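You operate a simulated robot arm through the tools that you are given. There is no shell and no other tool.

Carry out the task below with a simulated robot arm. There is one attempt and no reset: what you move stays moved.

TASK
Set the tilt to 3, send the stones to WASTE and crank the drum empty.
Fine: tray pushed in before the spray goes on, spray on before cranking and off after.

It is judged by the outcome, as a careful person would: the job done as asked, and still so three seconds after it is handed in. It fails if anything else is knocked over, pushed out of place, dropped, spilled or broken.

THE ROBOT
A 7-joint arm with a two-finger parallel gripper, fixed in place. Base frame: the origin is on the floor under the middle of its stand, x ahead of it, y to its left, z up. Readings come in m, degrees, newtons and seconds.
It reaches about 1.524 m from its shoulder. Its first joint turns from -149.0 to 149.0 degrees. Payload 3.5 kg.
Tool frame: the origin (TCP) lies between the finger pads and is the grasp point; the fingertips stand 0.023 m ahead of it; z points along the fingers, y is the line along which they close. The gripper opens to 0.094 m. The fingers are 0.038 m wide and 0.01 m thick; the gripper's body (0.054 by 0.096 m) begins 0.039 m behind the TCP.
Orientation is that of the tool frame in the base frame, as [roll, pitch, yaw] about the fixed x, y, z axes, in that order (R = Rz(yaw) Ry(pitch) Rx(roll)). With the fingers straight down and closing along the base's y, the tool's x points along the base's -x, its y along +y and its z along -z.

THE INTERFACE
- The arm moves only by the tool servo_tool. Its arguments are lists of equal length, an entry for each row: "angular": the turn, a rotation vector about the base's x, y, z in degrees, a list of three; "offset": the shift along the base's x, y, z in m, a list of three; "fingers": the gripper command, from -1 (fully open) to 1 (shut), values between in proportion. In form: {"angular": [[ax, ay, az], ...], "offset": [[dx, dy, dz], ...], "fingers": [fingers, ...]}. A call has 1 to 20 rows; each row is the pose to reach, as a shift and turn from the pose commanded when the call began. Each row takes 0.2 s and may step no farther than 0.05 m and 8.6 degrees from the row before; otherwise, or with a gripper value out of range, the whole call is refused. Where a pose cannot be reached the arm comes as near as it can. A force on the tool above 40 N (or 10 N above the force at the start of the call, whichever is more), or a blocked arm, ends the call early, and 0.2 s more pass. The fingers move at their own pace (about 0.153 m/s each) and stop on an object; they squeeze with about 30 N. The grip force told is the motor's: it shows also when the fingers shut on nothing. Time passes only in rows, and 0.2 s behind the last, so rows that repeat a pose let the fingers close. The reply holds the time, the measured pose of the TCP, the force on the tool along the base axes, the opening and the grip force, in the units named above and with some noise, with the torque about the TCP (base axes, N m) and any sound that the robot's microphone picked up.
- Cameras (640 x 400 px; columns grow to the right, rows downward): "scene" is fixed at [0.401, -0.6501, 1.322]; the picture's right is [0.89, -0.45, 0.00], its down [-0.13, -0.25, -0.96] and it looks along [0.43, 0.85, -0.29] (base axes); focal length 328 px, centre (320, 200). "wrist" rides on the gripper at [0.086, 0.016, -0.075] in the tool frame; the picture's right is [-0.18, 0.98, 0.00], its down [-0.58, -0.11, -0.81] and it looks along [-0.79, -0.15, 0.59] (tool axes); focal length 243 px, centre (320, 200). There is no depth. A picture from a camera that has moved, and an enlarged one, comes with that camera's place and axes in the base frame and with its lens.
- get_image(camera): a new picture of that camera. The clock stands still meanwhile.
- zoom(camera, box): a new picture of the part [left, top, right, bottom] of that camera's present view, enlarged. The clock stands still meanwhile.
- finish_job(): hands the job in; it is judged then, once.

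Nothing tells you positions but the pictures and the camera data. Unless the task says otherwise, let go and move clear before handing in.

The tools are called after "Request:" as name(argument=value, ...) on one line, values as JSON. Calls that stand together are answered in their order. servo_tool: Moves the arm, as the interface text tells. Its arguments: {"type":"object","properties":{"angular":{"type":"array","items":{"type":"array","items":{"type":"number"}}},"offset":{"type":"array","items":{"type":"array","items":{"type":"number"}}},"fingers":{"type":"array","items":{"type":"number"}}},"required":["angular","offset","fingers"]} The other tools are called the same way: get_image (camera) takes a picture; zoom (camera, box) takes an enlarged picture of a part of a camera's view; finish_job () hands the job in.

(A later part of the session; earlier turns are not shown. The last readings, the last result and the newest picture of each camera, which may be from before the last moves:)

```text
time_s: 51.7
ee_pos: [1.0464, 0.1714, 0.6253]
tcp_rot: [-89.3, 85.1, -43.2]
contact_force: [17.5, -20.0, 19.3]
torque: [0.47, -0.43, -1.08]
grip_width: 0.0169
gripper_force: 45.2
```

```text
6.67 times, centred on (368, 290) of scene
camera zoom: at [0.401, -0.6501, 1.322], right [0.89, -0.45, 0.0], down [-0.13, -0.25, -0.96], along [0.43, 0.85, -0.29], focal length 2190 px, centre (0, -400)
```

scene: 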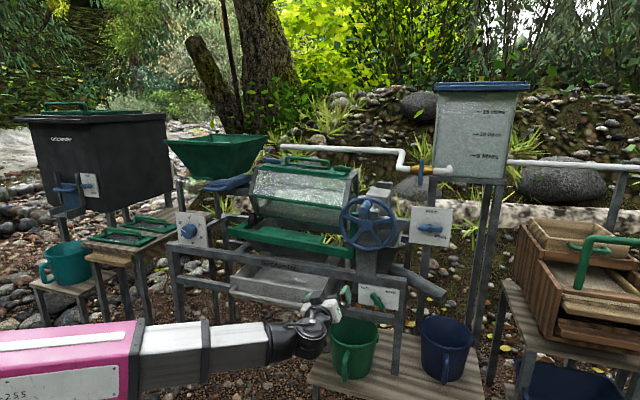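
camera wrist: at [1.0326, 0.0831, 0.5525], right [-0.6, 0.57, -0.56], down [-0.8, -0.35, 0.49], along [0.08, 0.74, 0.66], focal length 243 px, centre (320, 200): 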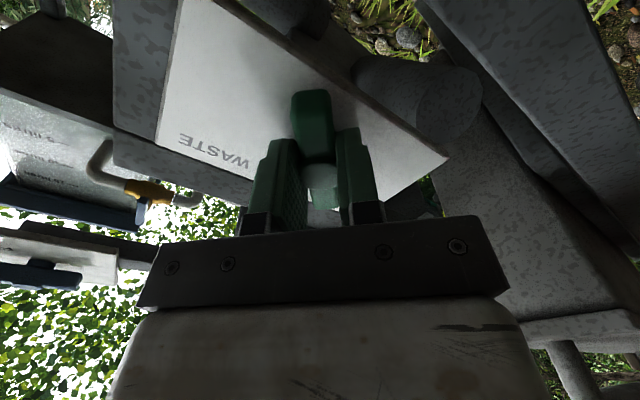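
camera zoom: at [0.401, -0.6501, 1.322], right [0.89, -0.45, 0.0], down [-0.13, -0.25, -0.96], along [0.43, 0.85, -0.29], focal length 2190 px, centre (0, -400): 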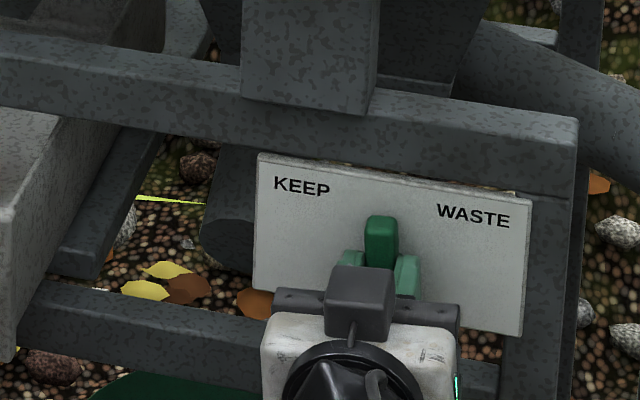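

The lever is now vertical, with the load growing to the right and up. I'll shift the hand 3 mm that way and turn on.

Request:
servo_tool(angular=[[0, 0, 0], [5.3, 5.5, 0], [10.6, 11, 0], [15.9, 16.6, 0], [15.9, 16.6, 0]], offset=[[0.0024, -0.0023, 0.0025], [0.0024, -0.0023, 0.0025], [0.0024, -0.0023, 0.0025], [0.0024, -0.0023, 0.0025], [0.0024, -0.0023, 0.0025]], fingers=[1, 1, 1, 1, 1])

Request:
zoom(camera="scene", box=[320, 260, 416, 320])

```text
time_s: 52.9
ee_pos: [1.0474, 0.1717, 0.6244]
tcp_rot: [90.5, 72.0, 136.9]
contact_force: [-26.1, -16.4, -16.4]
torque: [0.09, -0.04, -0.81]
grip_width: 0.0172
gripper_force: 44.9
```

```text
6.67 times, centred on (368, 290) of scene
camera zoom: at [0.401, -0.6501, 1.322], right [0.89, -0.45, 0.0], down [-0.13, -0.25, -0.96], along [0.43, 0.85, -0.29], focal length 2190 px, centre (0, -400)
```

zoom: 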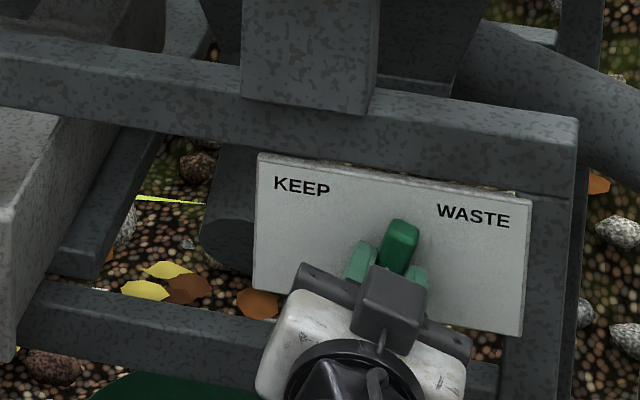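

The lever is about 20° past vertical toward WASTE, with a backward push on the fingertips. I'll back off 3 mm and turn another 26°.

Request:
servo_tool(angular=[[0, 0, 0], [4.5, 4.7, 0], [9, 9.4, 0], [13.5, 14.1, 0], [18, 18.8, 0], [18, 18.8, 0]], offset=[[-0.0025, -0.002, -0.0015], [-0.0025, -0.002, -0.0015], [-0.0025, -0.002, -0.0015], [-0.0025, -0.002, -0.0015], [-0.0025, -0.002, -0.0015], [-0.0025, -0.002, -0.0015]], fingers=[1, 1, 1, 1, 1, 1])

Request:
zoom(camera="scene", box=[320, 260, 416, 320])

Request:
get_image(camera="wrist")

```text
time_s: 54.3
ee_pos: [1.0486, 0.1715, 0.6258]
tcp_rot: [90.0, 46.1, 136.4]
contact_force: [8.0, 27.0, 3.0]
torque: [-2.15, -0.61, 0.11]
grip_width: 0.0183
gripper_force: 44.3
```

```text
6.67 times, centred on (368, 290) of scene
camera zoom: at [0.401, -0.6501, 1.322], right [0.89, -0.45, 0.0], down [-0.13, -0.25, -0.96], along [0.43, 0.85, -0.29], focal length 2190 px, centre (0, -400)
```

zoom: 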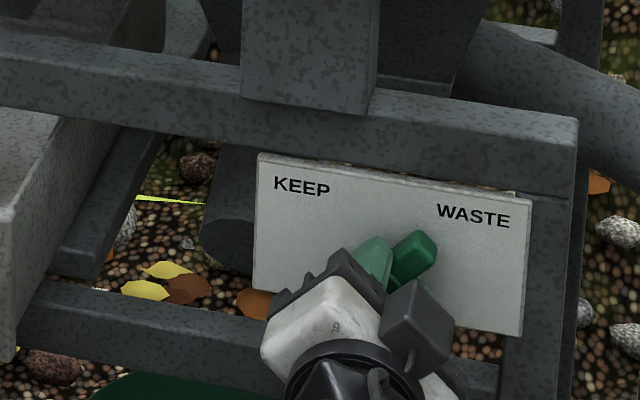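

```text
taken
camera wrist: at [0.9446, 0.1671, 0.574], right [-0.42, 0.4, 0.81], down [-0.21, -0.92, 0.34], along [0.88, -0.02, 0.47], focal length 243 px, centre (320, 200)
```

wrist: 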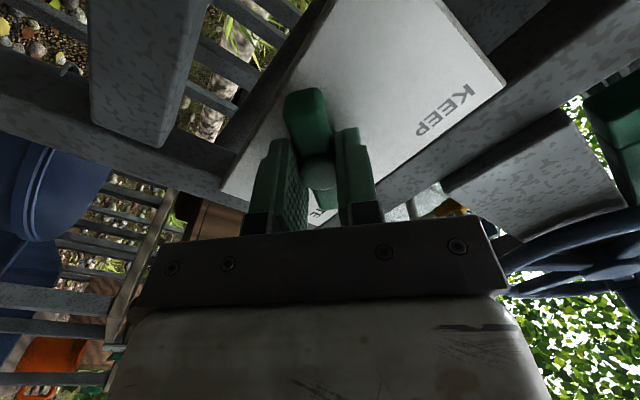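

The lever now points to WASTE. I'll release it, retreat straight back and check.

Request:
servo_tool(angular=[[0, 0, 0], [0, 0, 0], [0, 0, 0], [0, 0, 0], [0, 0, 0], [0, 0, 0], [0, 0, 0], [0, 0, 0]], offset=[[0, 0, 0], [0, 0, 0], [0, 0, 0], [-0.0208, -0.0217, 0], [-0.0415, -0.0433, 0.01], [-0.0692, -0.0722, 0.03], [-0.0969, -0.1011, 0.05], [-0.1246, -0.13, 0.08]], fingers=[-1, -1, -1, -1, -1, -1, -1, -1])

Request:
zoom(camera="scene", box=[320, 260, 416, 320])

Request:
get_image(camera="wrist")

Request:
get_image(camera="scene")

```text
time_s: 56.1
ee_pos: [0.9223, 0.0396, 0.7045]
tcp_rot: [90.1, 46.1, 136.4]
contact_force: [-0.4, 0.3, -0.1]
torque: [-0.04, -0.03, -0.03]
grip_width: 0.094
gripper_force: 0.0
```

```text
6.67 times, centred on (368, 290) of scene
camera zoom: at [0.401, -0.6501, 1.322], right [0.89, -0.45, 0.0], down [-0.13, -0.25, -0.96], along [0.43, 0.85, -0.29], focal length 2190 px, centre (0, -400)
```

zoom: 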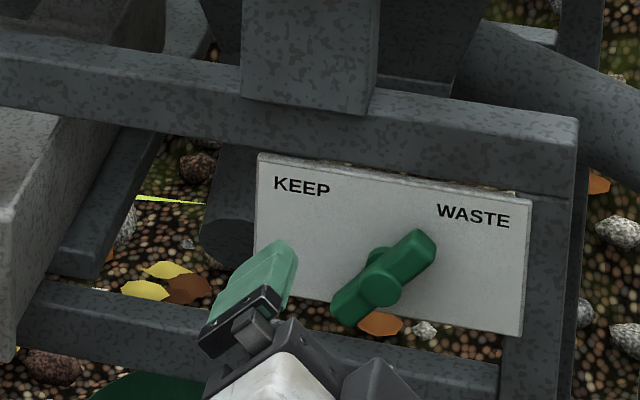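

```text
taken
camera wrist: at [0.8198, 0.0351, 0.6534], right [-0.42, 0.4, 0.82], down [-0.21, -0.92, 0.34], along [0.88, -0.03, 0.47], focal length 243 px, centre (320, 200)
```

wrist: 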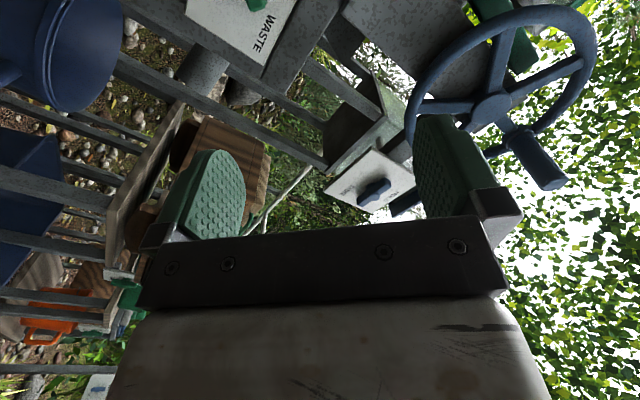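

```text
taken
```

scene: 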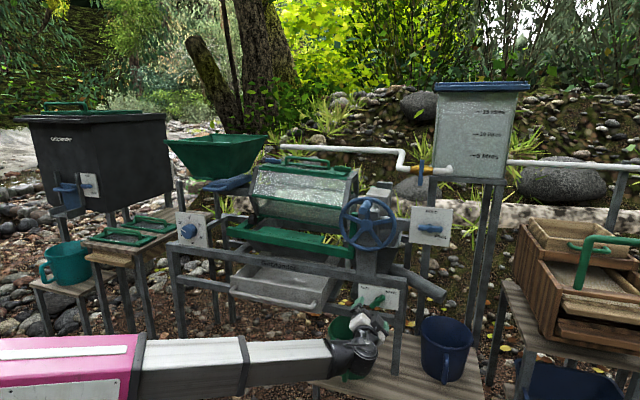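

The lever clearly points to WASTE and the bucket is untouched. Next is the tray, so I'll close the fingers and move in front of the middle of its handle, near (0.71, 0.36, 0.63).

Request:
servo_tool(angular=[[-3.4, -3.5, 0], [-6.8, -7.1, 0], [-10.1, -10.6, 0], [-13.5, -14.1, 0], [-16.9, -17.7, 0], [-20.3, -21.2, 0], [-23.6, -24.7, 0], [-27, -28.3, 0], [-30.4, -31.8, 0], [-30.4, -31.8, 0]], offset=[[-0.0332, 0.0226, -0.005], [-0.0663, 0.0462, -0.01], [-0.0995, 0.0708, -0.015], [-0.1326, 0.0953, -0.02], [-0.1658, 0.1209, -0.025], [-0.199, 0.1465, -0.03], [-0.2321, 0.171, -0.035], [-0.2653, 0.1966, -0.04], [-0.2984, 0.2212, -0.0445], [-0.2984, 0.2212, -0.0445]], fingers=[0, 1, 1, 1, 1, 1, 1, 1, 1, 1])

Request:
get_image(camera="wrist")

Request:
zoom(camera="scene", box=[200, 230, 360, 330])

```text
time_s: 58.3
ee_pos: [0.6248, 0.2597, 0.6625]
tcp_rot: [-107.0, 89.9, -60.6]
contact_force: [-0.2, -0.6, -0.5]
torque: [0.01, 0.01, 0.02]
grip_width: 0.0
gripper_force: 30.2
```

```text
taken
camera wrist: at [0.562, 0.2185, 0.5765], right [-0.71, 0.68, 0.18], down [-0.48, -0.66, 0.58], along [0.52, 0.33, 0.79], focal length 243 px, centre (320, 200)
```

wrist: 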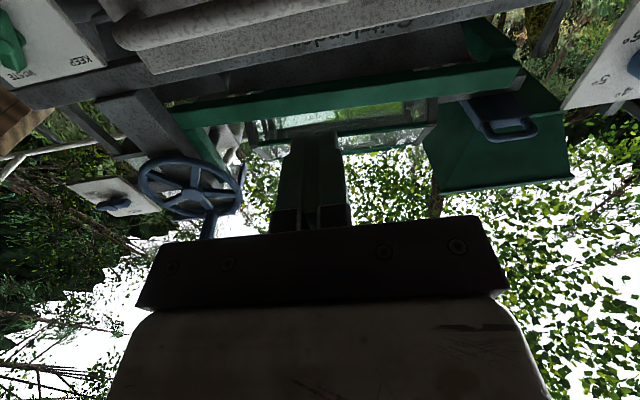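

```text
4.00 times, centred on (280, 280) of scene
camera zoom: at [0.401, -0.6501, 1.322], right [0.89, -0.45, 0.0], down [-0.13, -0.25, -0.96], along [0.43, 0.85, -0.29], focal length 1314 px, centre (480, -120)
```

zoom: 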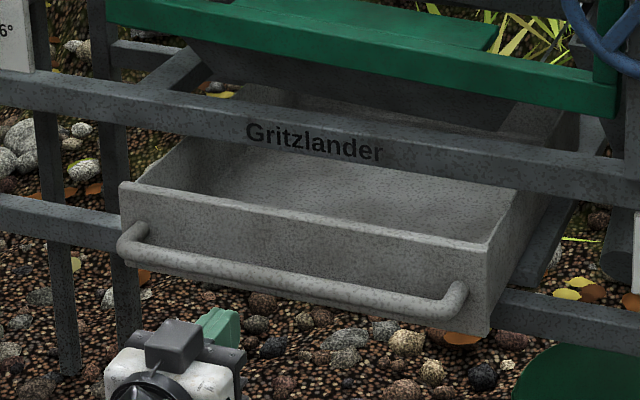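

The handle bar is at about Z 0.63, about 11 cm ahead of the fingertips. I'll lower to its height and advance to just touch it.

Request:
servo_tool(angular=[[0, 0, 0], [0, 0, 0], [0, 0, 0], [0, 0, 0], [0, 0, 0]], offset=[[0, 0, -0.0305], [0.0208, 0.0217, -0.0305], [0.0415, 0.0433, -0.0305], [0.0623, 0.065, -0.0305], [0.0623, 0.065, -0.0305]], fingers=[1, 1, 1, 1, 1])

Request:
get_image(camera="wrist")

Request:
zoom(camera="scene", box=[200, 230, 360, 330])

```text
time_s: 59.5
ee_pos: [0.6865, 0.3269, 0.6306]
tcp_rot: [75.7, 89.9, 122.0]
contact_force: [0.9, 0.6, -0.4]
torque: [-0.02, -0.01, 0.02]
grip_width: 0.0
gripper_force: 29.7
```

```text
taken
camera wrist: at [0.6233, 0.2848, 0.545], right [-0.71, 0.68, 0.18], down [-0.48, -0.66, 0.58], along [0.52, 0.32, 0.79], focal length 243 px, centre (320, 200)
```

wrist: 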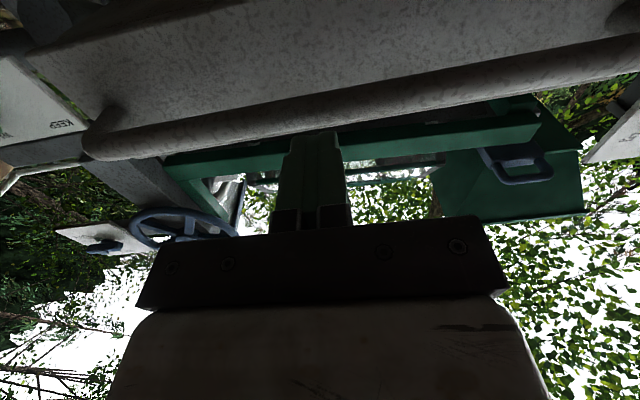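

```text
4.00 times, centred on (280, 280) of scene
camera zoom: at [0.401, -0.6501, 1.322], right [0.89, -0.45, 0.0], down [-0.13, -0.25, -0.96], along [0.43, 0.85, -0.29], focal length 1314 px, centre (480, -120)
```

zoom: 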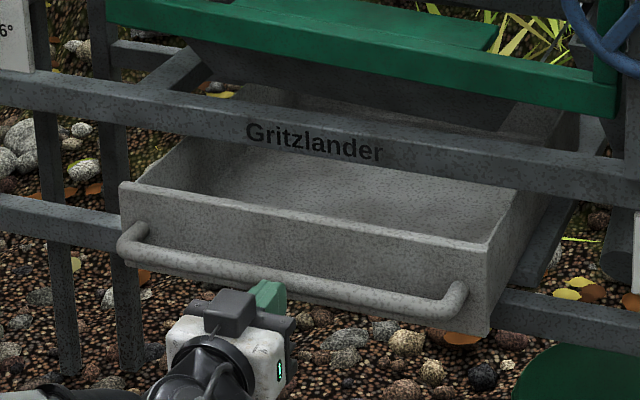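

The fingertips sit about 1 cm above the bar's centreline, so I'll drop 10 mm and then push forward slowly, watching the force.

Request:
servo_tool(angular=[[0, 0, 0], [0, 0, 0], [0, 0, 0], [0, 0, 0], [0, 0, 0], [0, 0, 0]], offset=[[0, 0, -0.01], [0.0069, 0.0072, -0.01], [0.0138, 0.0144, -0.01], [0.0208, 0.0217, -0.01], [0.0277, 0.0289, -0.01], [0.0346, 0.0361, -0.01]], fingers=[1, 1, 1, 1, 1, 1])

Request:
get_image(camera="wrist")

Request:
zoom(camera="scene", box=[200, 230, 360, 330])

```text
time_s: 60.9
ee_pos: [0.7202, 0.3618, 0.6194]
tcp_rot: [118.9, 90.0, 165.1]
contact_force: [-0.5, -1.7, -0.1]
torque: [0.03, 0.02, -0.05]
grip_width: 0.0
gripper_force: 30.6
```

```text
taken
camera wrist: at [0.6575, 0.32, 0.5328], right [-0.71, 0.68, 0.18], down [-0.48, -0.66, 0.58], along [0.52, 0.32, 0.79], focal length 243 px, centre (320, 200)
```

wrist: 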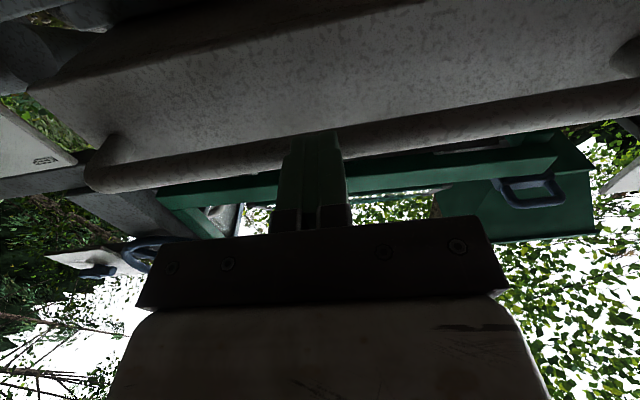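

```text
4.00 times, centred on (280, 280) of scene
camera zoom: at [0.401, -0.6501, 1.322], right [0.89, -0.45, 0.0], down [-0.13, -0.25, -0.96], along [0.43, 0.85, -0.29], focal length 1314 px, centre (480, -120)
```

zoom: 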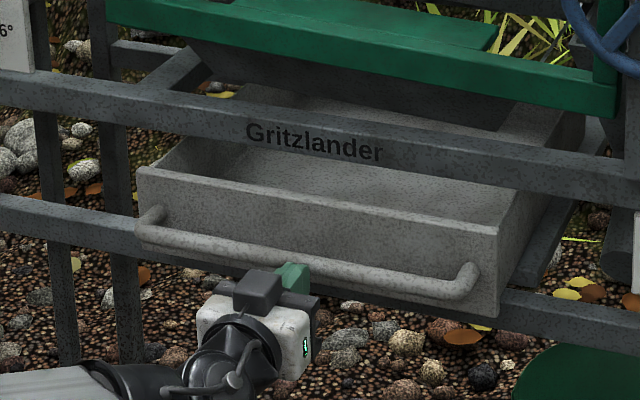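

The tray is sliding in easily with the fingertips on the bar's middle. I'll keep pushing in small steps until it stops.

Request:
servo_tool(angular=[[0, 0, 0], [0, 0, 0], [0, 0, 0], [0, 0, 0], [0, 0, 0], [0, 0, 0], [0, 0, 0]], offset=[[0.0069, 0.0072, -0.003], [0.0138, 0.0144, -0.003], [0.0208, 0.0217, -0.003], [0.0277, 0.0289, -0.003], [0.0346, 0.0361, -0.003], [0.0415, 0.0433, -0.003], [0.0484, 0.0505, -0.003]], fingers=[1, 1, 1, 1, 1, 1, 1])

Request:
get_image(camera="wrist")

Request:
zoom(camera="scene", box=[200, 230, 360, 330])

```text
time_s: 62.5
ee_pos: [0.768, 0.412, 0.6171]
tcp_rot: [49.1, 90.0, 95.3]
contact_force: [0.1, -0.7, -0.5]
torque: [0.01, 0.01, 0.0]
grip_width: 0.0
gripper_force: 30.2
```

```text
taken
camera wrist: at [0.7054, 0.3701, 0.5302], right [-0.71, 0.68, 0.18], down [-0.48, -0.66, 0.58], along [0.52, 0.33, 0.79], focal length 243 px, centre (320, 200)
```

wrist: 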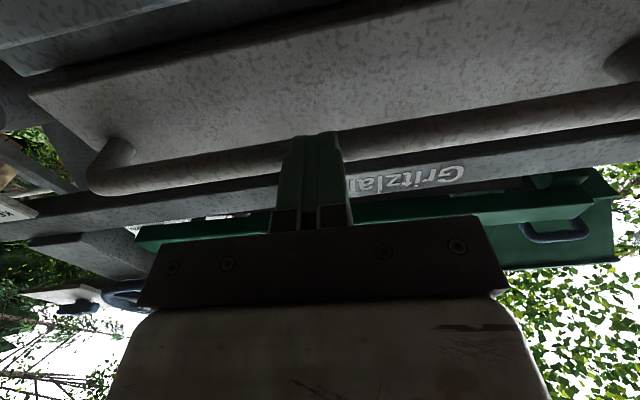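

```text
4.00 times, centred on (280, 280) of scene
camera zoom: at [0.401, -0.6501, 1.322], right [0.89, -0.45, 0.0], down [-0.13, -0.25, -0.96], along [0.43, 0.85, -0.29], focal length 1314 px, centre (480, -120)
```

zoom: 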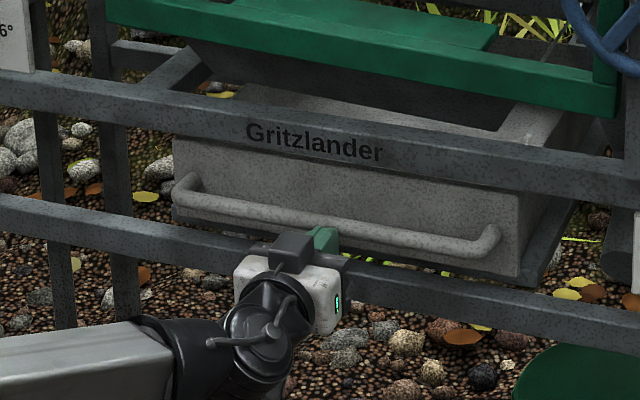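

The tray's front is now level with the frame rail. I'll keep pushing gently until it bottoms out.

Request:
servo_tool(angular=[[0, 0, 0], [0, 0, 0], [0, 0, 0], [0, 0, 0]], offset=[[0.0069, 0.0072, 0], [0.0138, 0.0144, 0], [0.0208, 0.0217, 0], [0.0277, 0.0289, 0]], fingers=[1, 1, 1, 1])

Request:
get_image(camera="wrist")

Request:
zoom(camera="scene", box=[200, 230, 360, 330])

```text
time_s: 63.3
ee_pos: [0.7818, 0.4252, 0.6164]
tcp_rot: [178.0, 90.0, -135.8]
contact_force: [-4.3, -7.5, 2.2]
torque: [0.09, -0.1, -0.1]
grip_width: 0.0003
gripper_force: 29.8
stopped in row 3: the force on the tool passed its limit at 55 N (the readings are from after the stop); the commanded pose is now the measured one
```

```text
taken
camera wrist: at [0.7187, 0.384, 0.5304], right [-0.71, 0.68, 0.18], down [-0.48, -0.66, 0.58], along [0.52, 0.33, 0.79], focal length 243 px, centre (320, 200)
```

wrist: 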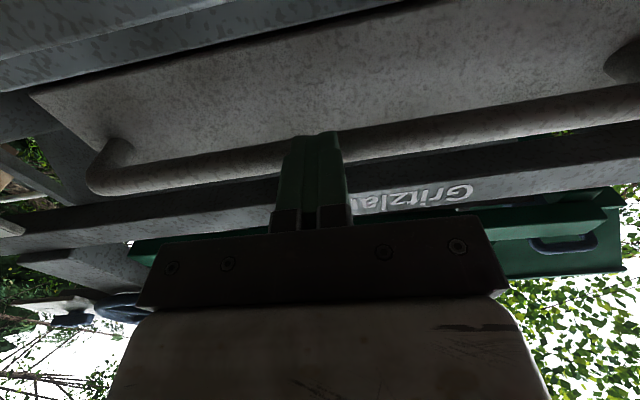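

```text
4.00 times, centred on (280, 280) of scene
camera zoom: at [0.401, -0.6501, 1.322], right [0.89, -0.45, 0.0], down [-0.13, -0.25, -0.96], along [0.43, 0.85, -0.29], focal length 1314 px, centre (480, -120)
```

zoom: 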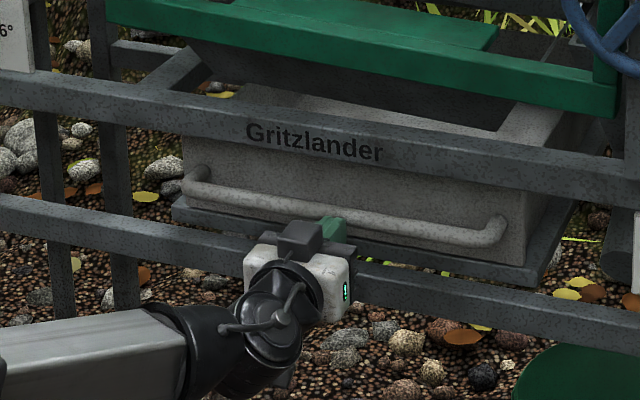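

A 55 N stop suggests the tray has bottomed out. I'll press once more by 1 cm to confirm it does not move further.

Request:
servo_tool(angular=[[0, 0, 0], [0, 0, 0]], offset=[[0.0035, 0.0036, 0], [0.0069, 0.0072, 0]], fingers=[1, 1])

Request:
zoom(camera="scene", box=[200, 230, 360, 330])

```text
time_s: 63.6
ee_pos: [0.7813, 0.4266, 0.6162]
tcp_rot: [176.5, 89.8, -137.4]
contact_force: [-5.3, -11.0, 2.4]
torque: [0.13, -0.07, -0.14]
grip_width: 0.0
gripper_force: 29.7
stopped in row 1: the force on the tool passed its limit at 48 N (the readings are from after the stop); the commanded pose is now the measured one
```

```text
4.00 times, centred on (280, 280) of scene
camera zoom: at [0.401, -0.6501, 1.322], right [0.89, -0.45, 0.0], down [-0.13, -0.25, -0.96], along [0.43, 0.85, -0.29], focal length 1314 px, centre (480, -120)
```

zoom: 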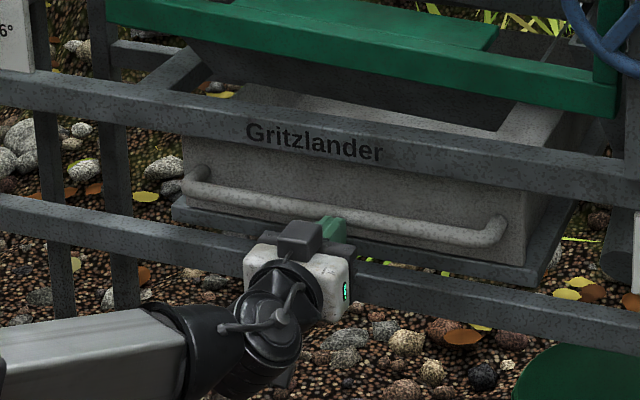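

The tray is at its hard stop, so it's fully in. I'll back straight out before moving on to the water valve.

Request:
servo_tool(angular=[[0, 0, 0], [0, 0, 0], [0, 0, 0], [0, 0, 0], [0, 0, 0], [0, 0, 0]], offset=[[-0.0277, -0.0289, 0], [-0.0554, -0.0578, 0], [-0.083, -0.0866, 0], [-0.1107, -0.1155, 0], [-0.1384, -0.1444, 0], [-0.158, -0.165, 0]], fingers=[1, 1, 1, 1, 1, 1])

Request:
zoom(camera="scene", box=[200, 220, 360, 320])

```text
time_s: 65.0
ee_pos: [0.6258, 0.2608, 0.6167]
tcp_rot: [-178.7, 89.8, -132.6]
contact_force: [0.6, 0.3, 0.0]
torque: [0.0, -0.02, -0.03]
grip_width: 0.0
gripper_force: 30.0
```

```text
4.00 times, centred on (280, 270) of scene
camera zoom: at [0.401, -0.6501, 1.322], right [0.89, -0.45, 0.0], down [-0.13, -0.25, -0.96], along [0.43, 0.85, -0.29], focal length 1314 px, centre (480, -80)
```

zoom: 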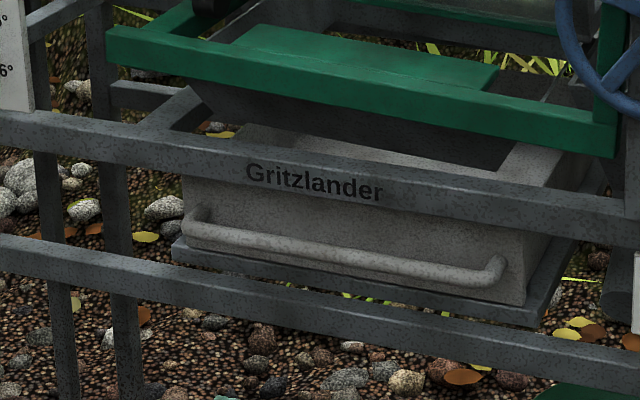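

The tray sits fully under the drum. I'll now rise and swing to the right toward the valve, rolling so the camera is on the left side.

Request:
servo_tool(angular=[[3.9, 4.05, 0], [7.8, 8.1, 0], [11.7, 12.2, 0], [15.6, 16.2, 0], [19.5, 20.3, 0], [23.4, 24.4, 0], [27.3, 28.4, 0], [31.1, 32.5, 0], [35, 36.6, 0], [38.9, 40.6, 0], [42.8, 44.7, 0], [46.7, 48.7, 0], [50.6, 52.8, 0], [54.5, 56.9, 0], [58.4, 60.9, 0], [62.3, 65, 0], [62.3, 65, 0]], offset=[[0.0203, -0.0195, 0.034], [0.0407, -0.039, 0.068], [0.061, -0.0585, 0.102], [0.0814, -0.0781, 0.136], [0.1017, -0.0976, 0.17], [0.1221, -0.1171, 0.204], [0.1424, -0.1366, 0.238], [0.1628, -0.1561, 0.272], [0.1831, -0.1756, 0.306], [0.2034, -0.1951, 0.34], [0.2238, -0.2146, 0.374], [0.2441, -0.2342, 0.408], [0.2645, -0.2537, 0.442], [0.2848, -0.2732, 0.476], [0.3052, -0.2927, 0.51], [0.3255, -0.3122, 0.5438], [0.3255, -0.3122, 0.5438]], fingers=[1, 1, 1, 1, 1, 1, 1, 1, 1, 1, 1, 1, 1, 1, 1, 1, 1])

Request:
get_image(camera="wrist")

Request:
get_image(camera="scene")

```text
time_s: 68.6
ee_pos: [0.9617, -0.0434, 1.0461]
tcp_rot: [81.6, 9.4, 134.7]
contact_force: [0.9, 0.0, 0.8]
torque: [0.03, -0.01, -0.01]
grip_width: 0.0
gripper_force: 29.4
out of reach, approached as far as the arm can: row 13, 14, 15, 16, 17
```

```text
taken
camera wrist: at [0.8464, -0.0357, 1.0369], right [-0.09, -0.12, 0.99], down [-0.13, -0.98, -0.13], along [0.99, -0.14, 0.07], focal length 243 px, centre (320, 200)
```

wrist: 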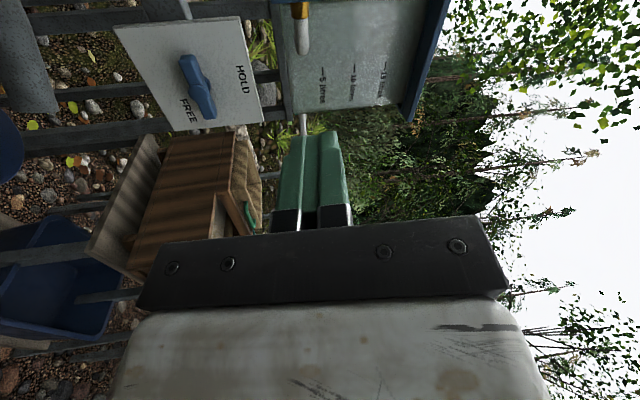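

```text
taken
```

scene: 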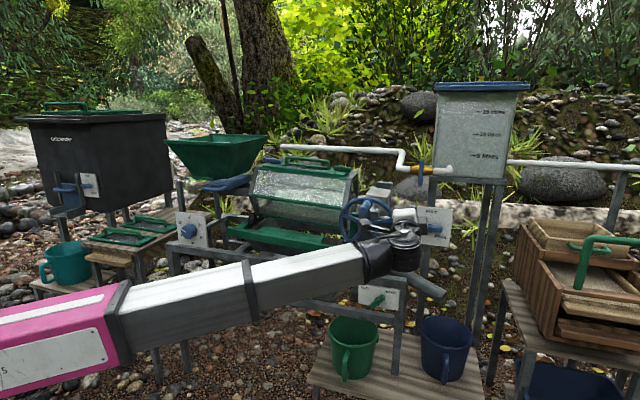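

The roll limit stops the camera-left pose here, so I'll unwind the other way, through camera-below and round to camera-up. First I go back to camera-below and away from the machine.

Request:
servo_tool(angular=[[-6.1, -5.3, -0.6], [-12.1, -10.6, -1.1], [-18.2, -16, -1.7], [-24.2, -21.3, -2.3], [-30.3, -26.6, -2.9], [-36.4, -31.9, -3.4], [-42.4, -37.2, -4], [-48.5, -42.6, -4.6], [-54.5, -47.9, -5.1], [-60.6, -53.2, -5.7], [-60.6, -53.2, -5.7]], offset=[[-0.01, -0.005, 0.01], [-0.02, -0.01, 0.02], [-0.03, -0.015, 0.03], [-0.04, -0.02, 0.04], [-0.05, -0.022, 0.05], [-0.0549, -0.0222, 0.06], [-0.0549, -0.0222, 0.0739], [-0.0549, -0.0222, 0.0739], [-0.0549, -0.0222, 0.0739], [-0.0549, -0.0222, 0.0739], [-0.0549, -0.0222, 0.0739]], fingers=[1, 1, 1, 1, 1, 1, 1, 1, 1, 1, 1])

Request:
servo_tool(angular=[[-5.5, -5.8, 0], [-11.1, -11.6, 0], [-16.6, -17.3, 0], [-22.1, -23.1, 0], [-27.7, -28.9, 0], [-33.2, -34.7, 0], [-38.8, -40.4, 0], [-44.3, -46.2, 0], [-49.8, -52, 0], [-55.4, -57.8, 0], [-62.3, -65, 0], [-62.3, -65, 0]], offset=[[0, 0, 0], [0, 0, 0], [0, 0, 0], [0, 0, 0], [0, 0, 0], [0, 0, 0], [0, 0, 0], [0, 0, 0], [0, 0, 0], [0, 0, 0], [0, 0, 0], [0, 0, 0]], fingers=[1, 1, 1, 1, 1, 1, 1, 1, 1, 1, 1, 1])

Request:
get_image(camera="wrist")

```text
time_s: 71.0
ee_pos: [0.9135, -0.0632, 1.121]
tcp_rot: [-75.7, 89.8, -29.5]
contact_force: [0.7, 0.7, 0.0]
torque: [-0.03, 0.04, -0.03]
grip_width: 0.0
gripper_force: 29.8
```

```text
refused: row 11 steps farther than a row can; nothing moved
```

```text
taken
camera wrist: at [0.8508, -0.1052, 1.0334], right [-0.71, 0.68, 0.18], down [-0.48, -0.66, 0.58], along [0.51, 0.33, 0.79], focal length 243 px, centre (320, 200)
```

wrist: 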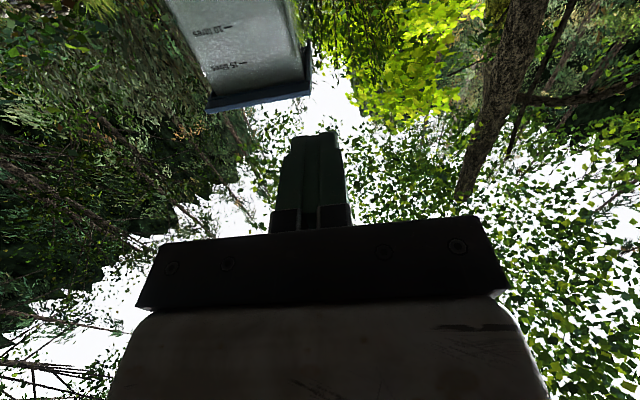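

Camera-below was reached exactly at a clear spot. I'll now keep rolling the same way by 90°, which should bring the camera to the right side.

Request:
servo_tool(angular=[[-5.5, -5.8, 0], [-11.1, -11.6, 0], [-16.6, -17.3, 0], [-22.1, -23.1, 0], [-27.7, -28.9, 0], [-33.2, -34.7, 0], [-38.8, -40.4, 0], [-44.3, -46.2, 0], [-49.8, -52, 0], [-55.4, -57.8, 0], [-60.9, -63.5, 0], [-62.3, -65, 0]], offset=[[0, 0, 0], [0, 0, 0], [0, 0, 0], [0, 0, 0], [0, 0, 0], [0, 0, 0], [0, 0, 0], [0, 0, 0], [0, 0, 0], [0, 0, 0], [0, 0, 0], [0, 0, 0]], fingers=[1, 1, 1, 1, 1, 1, 1, 1, 1, 1, 1, 1])

Request:
get_image(camera="wrist")

```text
time_s: 73.6
ee_pos: [0.9144, -0.0631, 1.1182]
tcp_rot: [-90.1, -0.2, -43.7]
contact_force: [0.4, 0.1, 0.2]
torque: [-0.01, 0.01, -0.03]
grip_width: 0.0
gripper_force: 30.3
```

```text
taken
camera wrist: at [0.9257, -0.1763, 1.1042], right [-0.13, 0.12, -0.98], down [-0.98, -0.18, 0.11], along [-0.16, 0.98, 0.15], focal length 243 px, centre (320, 200)
```

wrist: 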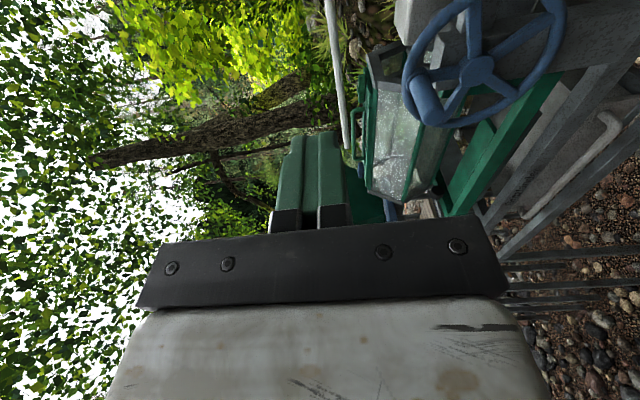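

That worked exactly. I'll do another 90° of roll to bring the camera to the top.

Request:
servo_tool(angular=[[-5.5, -5.8, 0], [-11.1, -11.6, 0], [-16.6, -17.3, 0], [-22.1, -23.1, 0], [-27.7, -28.9, 0], [-33.2, -34.7, 0], [-38.8, -40.4, 0], [-44.3, -46.2, 0], [-49.8, -52, 0], [-55.4, -57.8, 0], [-60.9, -63.5, 0], [-62.3, -65, 0]], offset=[[0, 0, 0], [0, 0, 0], [0, 0, 0], [0, 0, 0], [0, 0, 0], [0, 0, 0], [0, 0, 0], [0, 0, 0], [0, 0, 0], [0, 0, 0], [0, 0, 0], [0, 0, 0]], fingers=[-1, -1, -1, -1, -1, -1, -1, -1, -1, -1, -1, -1])

Request:
get_image(camera="wrist")

Request:
get_image(camera="scene")

```text
time_s: 76.2
ee_pos: [0.9137, -0.0632, 1.1191]
tcp_rot: [101.1, -89.8, 125.2]
contact_force: [0.3, 0.0, 0.1]
torque: [0.01, 0.0, 0.01]
grip_width: 0.0943
gripper_force: 0.0
```

```text
taken
camera wrist: at [0.8744, -0.1271, 1.206], right [0.71, -0.68, -0.18], down [-0.64, -0.51, -0.58], along [0.3, 0.53, -0.79], focal length 243 px, centre (320, 200)
```

wrist: 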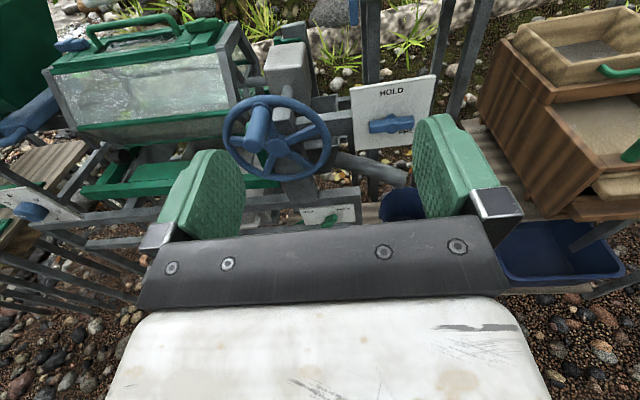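

```text
taken
```

scene: 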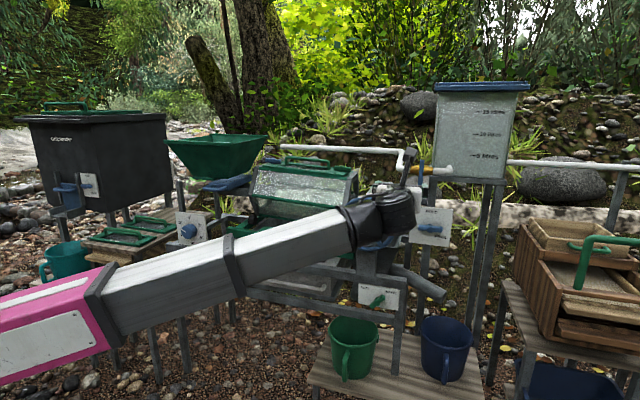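

Now the camera is on top with exact control. I'll move forward and up toward the valve to see its handle better.

Request:
servo_tool(angular=[[0, 0, 0], [0, 0, 0], [0, 0, 0], [0, 0, 0], [0, 0, 0]], offset=[[0.025, 0.01, 0.02], [0.055, 0.022, 0.04], [0.085, 0.036, 0.051], [0.1115, 0.0503, 0.051], [0.1115, 0.0503, 0.051]], fingers=[-1, -1, -1, -1, -1])

Request:
get_image(camera="wrist")

Request:
zoom(camera="wrist", box=[240, 0, 480, 150])

```text
time_s: 77.4
ee_pos: [1.0258, -0.0122, 1.1704]
tcp_rot: [107.3, -89.9, 118.8]
contact_force: [-0.3, 0.1, -0.8]
torque: [0.0, -0.04, 0.03]
grip_width: 0.0941
gripper_force: 0.0
```

```text
taken
camera wrist: at [0.9855, -0.0777, 1.2575], right [0.71, -0.68, -0.18], down [-0.64, -0.51, -0.58], along [0.3, 0.53, -0.79], focal length 243 px, centre (320, 200)
```

wrist: 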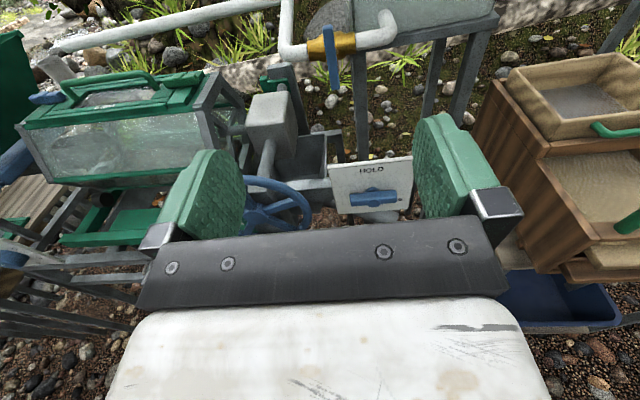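

```text
2.67 times, centred on (360, 75) of wrist
camera zoom: at [0.9855, -0.0777, 1.2575], right [0.71, -0.68, -0.18], down [-0.64, -0.51, -0.58], along [0.3, 0.53, -0.79], focal length 647 px, centre (213, 533)
```

zoom: 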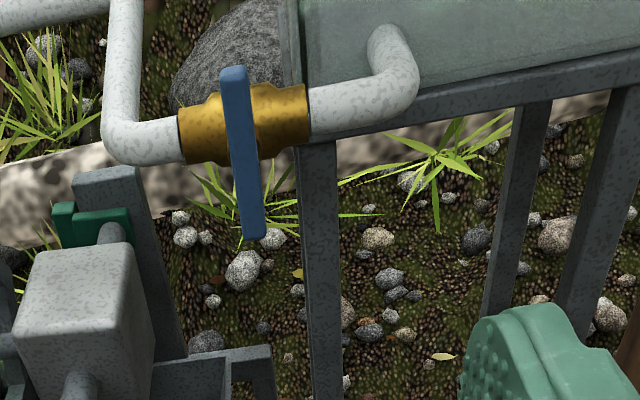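

The valve handle is a vertical bar at about (1.27, 0.24), from Z 1.02 to 1.11, centred near 1.067. I'll approach it from slightly above so the wrist clears the HOLD/FREE plate, whose top is at about Z 0.99.

Request:
servo_tool(angular=[[0, 0, 0], [0, 0, 0], [0, 0, 0], [0, 0, 0], [0, 0, 0], [0, 0, 0], [0, 0, 0]], offset=[[0.027, 0.028, -0.008], [0.054, 0.056, -0.016], [0.081, 0.084, -0.024], [0.108, 0.112, -0.032], [0.135, 0.14, -0.04], [0.159, 0.1655, -0.045], [0.159, 0.1655, -0.045]], fingers=[-1, -1, -1, -1, -1, -1, -1])

Request:
get_image(camera="wrist")

Request:
get_image(camera="scene")

```text
time_s: 79.0
ee_pos: [1.186, 0.1536, 1.123]
tcp_rot: [109.8, -89.9, 116.4]
contact_force: [-0.3, 0.2, 0.4]
torque: [0.01, 0.03, -0.02]
grip_width: 0.0939
gripper_force: 0.1
```

```text
taken
camera wrist: at [1.1453, 0.089, 1.2104], right [0.71, -0.68, -0.18], down [-0.64, -0.51, -0.58], along [0.3, 0.53, -0.79], focal length 243 px, centre (320, 200)
```

wrist: 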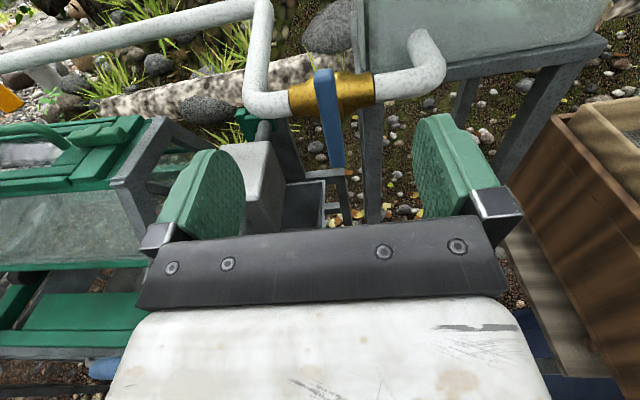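

```text
taken
```

scene: 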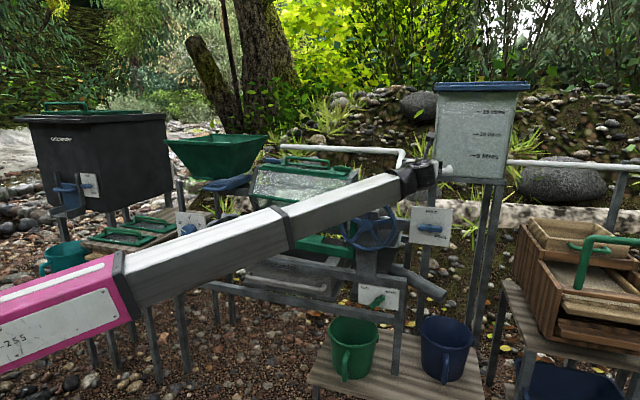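

The arm clears the wheel handle by a wide margin. I'm zooming in on the valve handle for an accurate depth before closing in.

Request:
zoom(camera="wrist", box=[250, 50, 410, 150])

Request:
zoom(camera="wrist", box=[250, 100, 410, 200])

Request:
zoom(camera="scene", box=[350, 130, 478, 210])

```text
4.00 times, centred on (330, 100) of wrist
camera zoom: at [1.1453, 0.089, 1.2104], right [0.71, -0.68, -0.18], down [-0.64, -0.51, -0.58], along [0.3, 0.53, -0.79], focal length 970 px, centre (280, 600)
```

zoom: 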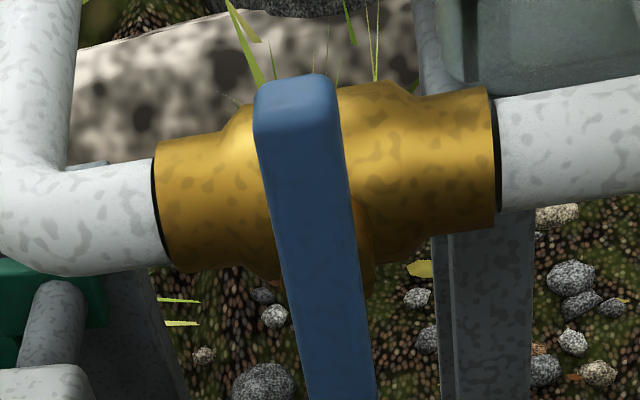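

```text
4.00 times, centred on (330, 150) of wrist
camera zoom: at [1.1453, 0.089, 1.2104], right [0.71, -0.68, -0.18], down [-0.64, -0.51, -0.58], along [0.3, 0.53, -0.79], focal length 970 px, centre (280, 400)
```

zoom: 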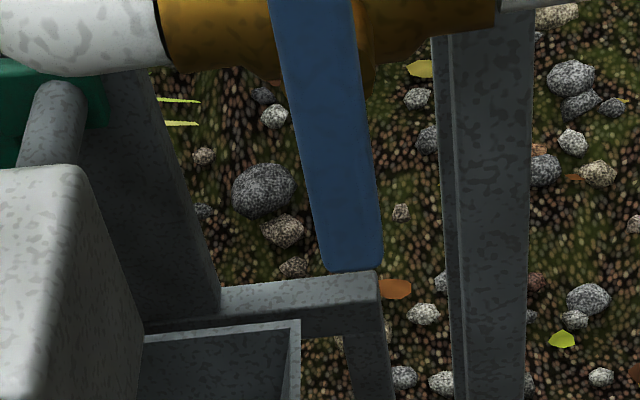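

```text
5.00 times, centred on (414, 170) of scene
camera zoom: at [0.401, -0.6501, 1.322], right [0.89, -0.45, 0.0], down [-0.13, -0.25, -0.96], along [0.43, 0.85, -0.29], focal length 1642 px, centre (-150, 350)
```

zoom: 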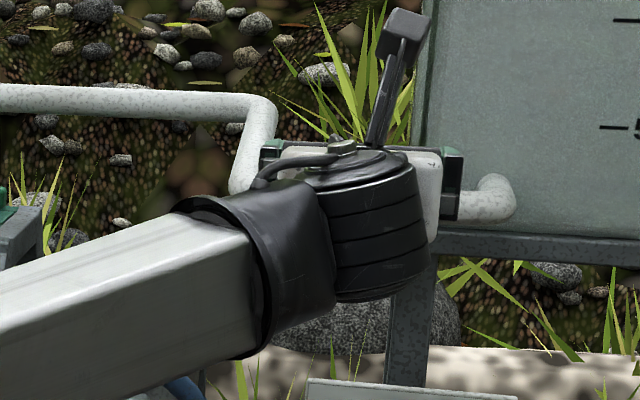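

The bar's front face is at F≈1.031 (about (1.256, 0.224)), centred at Z 1.074. I'll move the open fingers around its middle.

Request:
servo_tool(angular=[[0, 0, 0], [0, 0, 0], [0, 0, 0], [0, 0, 0], [0, 0, 0], [0, 0, 0]], offset=[[0.012, 0.012, -0.02], [0.024, 0.024, -0.04], [0.04, 0.04, -0.049], [0.055, 0.0555, -0.049], [0.0687, 0.0693, -0.049], [0.0687, 0.0693, -0.049]], fingers=[-1, -1, -1, -1, -1, -1])

Request:
get_image(camera="wrist")

Request:
get_image(camera="scene")

```text
time_s: 80.4
ee_pos: [1.2524, 0.2224, 1.0768]
tcp_rot: [112.0, -89.9, 114.2]
contact_force: [0.8, 0.5, 0.2]
torque: [0.0, 0.04, -0.03]
grip_width: 0.094
gripper_force: 0.0
```

```text
taken
camera wrist: at [1.2129, 0.1584, 1.1634], right [0.71, -0.68, -0.18], down [-0.64, -0.51, -0.58], along [0.3, 0.53, -0.79], focal length 243 px, centre (320, 200)
```

wrist: 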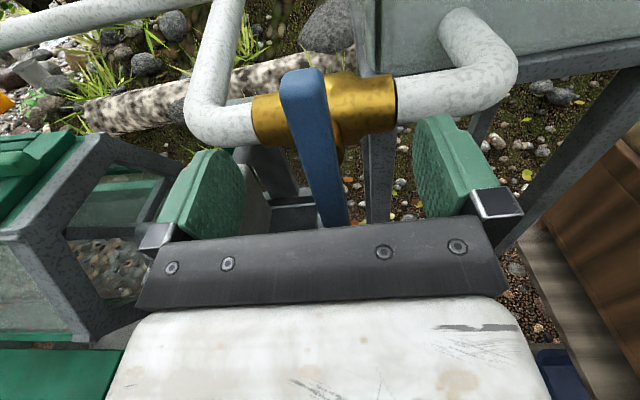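

```text
taken
```

scene: 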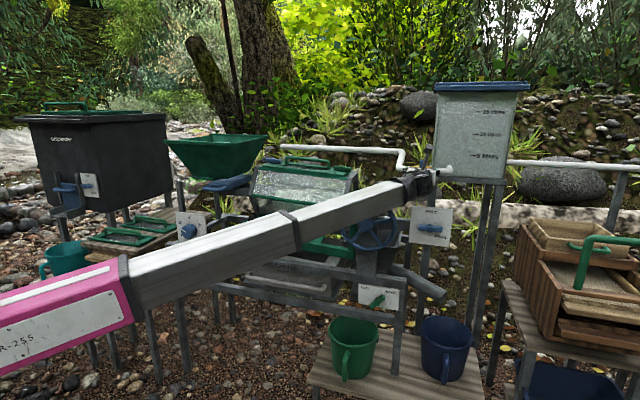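

The fingers straddle the valve bar cleanly, with only stones in the drum behind. I'll close on it.

Request:
servo_tool(angular=[[0, 0, 0], [0, 0, 0], [0, 0, 0], [0, 0, 0]], offset=[[0, 0, 0], [0, 0, 0], [0, 0, 0], [0, 0, 0]], fingers=[1, 1, 1, 1])

Request:
get_image(camera="wrist")

```text
time_s: 81.4
ee_pos: [1.2533, 0.2215, 1.0767]
tcp_rot: [105.1, -90.0, 121.0]
contact_force: [12.0, -2.8, 2.2]
torque: [-0.01, -0.05, -0.44]
grip_width: 0.0215
gripper_force: 45.2
```

```text
taken
camera wrist: at [1.2138, 0.1575, 1.1633], right [0.71, -0.68, -0.18], down [-0.64, -0.51, -0.58], along [0.3, 0.53, -0.79], focal length 243 px, centre (320, 200)
```

wrist: 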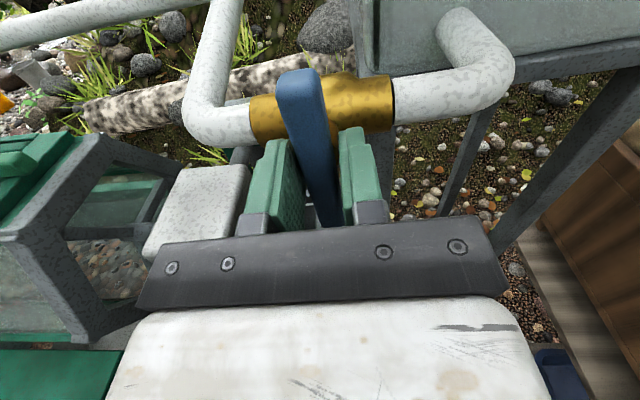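

I have the bar at 21 mm width with a light load. I'll try turning it 12° clockwise and look for resistance.

Request:
servo_tool(angular=[[4.2, 4.3, 0], [8.3, 8.7, 0], [8.3, 8.7, 0]], offset=[[0.001, -0.001, 0], [0.001, -0.001, 0], [0.001, -0.001, 0]], fingers=[1, 1, 1])

Request:
zoom(camera="wrist", box=[200, 40, 440, 190])

```text
time_s: 82.2
ee_pos: [1.253, 0.2217, 1.0768]
tcp_rot: [-90.3, -78.2, -43.5]
contact_force: [4.7, 1.2, 11.0]
torque: [-1.31, -1.62, -0.84]
grip_width: 0.0232
gripper_force: 45.1
```

```text
2.67 times, centred on (320, 115) of wrist
camera zoom: at [1.2265, 0.1453, 1.1597], right [0.67, -0.64, -0.38], down [-0.72, -0.43, -0.55], along [0.19, 0.64, -0.75], focal length 647 px, centre (320, 427)
```

zoom: 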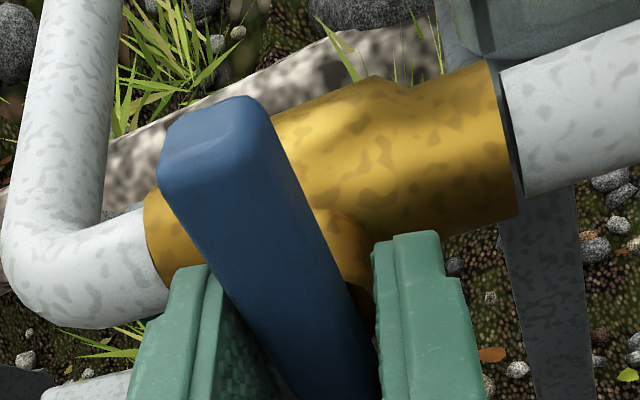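

The bar has not moved and 2 Nm pushes back, so clockwise is against the stop. I'll turn back and try anticlockwise.

Request:
servo_tool(angular=[[-4.2, -4.3, 0], [-8.3, -8.7, 0], [-12.5, -13, 0], [-16.6, -17.3, 0], [-20.8, -21.7, 0], [-20.8, -21.7, 0]], offset=[[0, 0, 0], [0, 0, 0], [0, 0, 0], [0, 0, 0], [0, 0, 0], [0, 0, 0]], fingers=[1, 1, 1, 1, 1, 1])

Request:
zoom(camera="wrist", box=[200, 40, 440, 190])

```text
time_s: 83.6
ee_pos: [1.2541, 0.221, 1.0753]
tcp_rot: [90.5, -71.7, 135.8]
contact_force: [-11.1, 4.0, -13.1]
torque: [-0.24, -0.12, 0.17]
grip_width: 0.0206
gripper_force: 45.5
```

```text
2.67 times, centred on (320, 115) of wrist
camera zoom: at [1.194, 0.1767, 1.1633], right [0.72, -0.68, 0.13], down [-0.5, -0.64, -0.58], along [0.49, 0.35, -0.8], focal length 647 px, centre (320, 427)
```

zoom: 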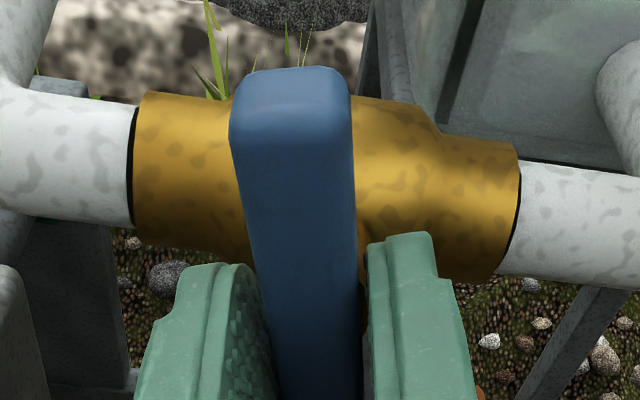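

Anticlockwise it turns freely, with almost no resistance. I'll continue in stages.

Request:
servo_tool(angular=[[-4.2, -4.3, 0], [-8.3, -8.7, 0], [-12.5, -13, 0], [-16.6, -17.3, 0], [-20.8, -21.7, 0], [-20.8, -21.7, 0]], offset=[[-0.001, 0.001, -0.0015], [-0.001, 0.001, -0.0015], [-0.001, 0.001, -0.0015], [-0.001, 0.001, -0.0015], [-0.001, 0.001, -0.0015], [-0.001, 0.001, -0.0015]], fingers=[1, 1, 1, 1, 1, 1])

Request:
zoom(camera="wrist", box=[200, 40, 440, 190])

```text
time_s: 85.0
ee_pos: [1.2524, 0.2223, 1.0773]
tcp_rot: [89.9, -41.7, 136.3]
contact_force: [-20.4, 4.8, 8.8]
torque: [0.48, -0.25, 0.44]
grip_width: 0.0216
gripper_force: 44.9
```

```text
2.67 times, centred on (320, 115) of wrist
camera zoom: at [1.1618, 0.2073, 1.1468], right [0.57, -0.55, 0.61], down [-0.3, -0.83, -0.47], along [0.77, 0.09, -0.64], focal length 647 px, centre (320, 427)
```

zoom: 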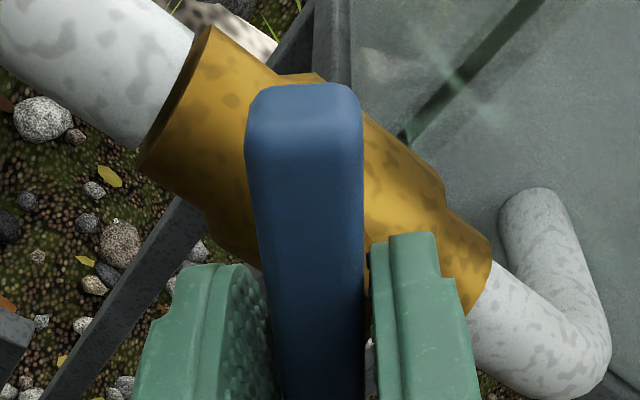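

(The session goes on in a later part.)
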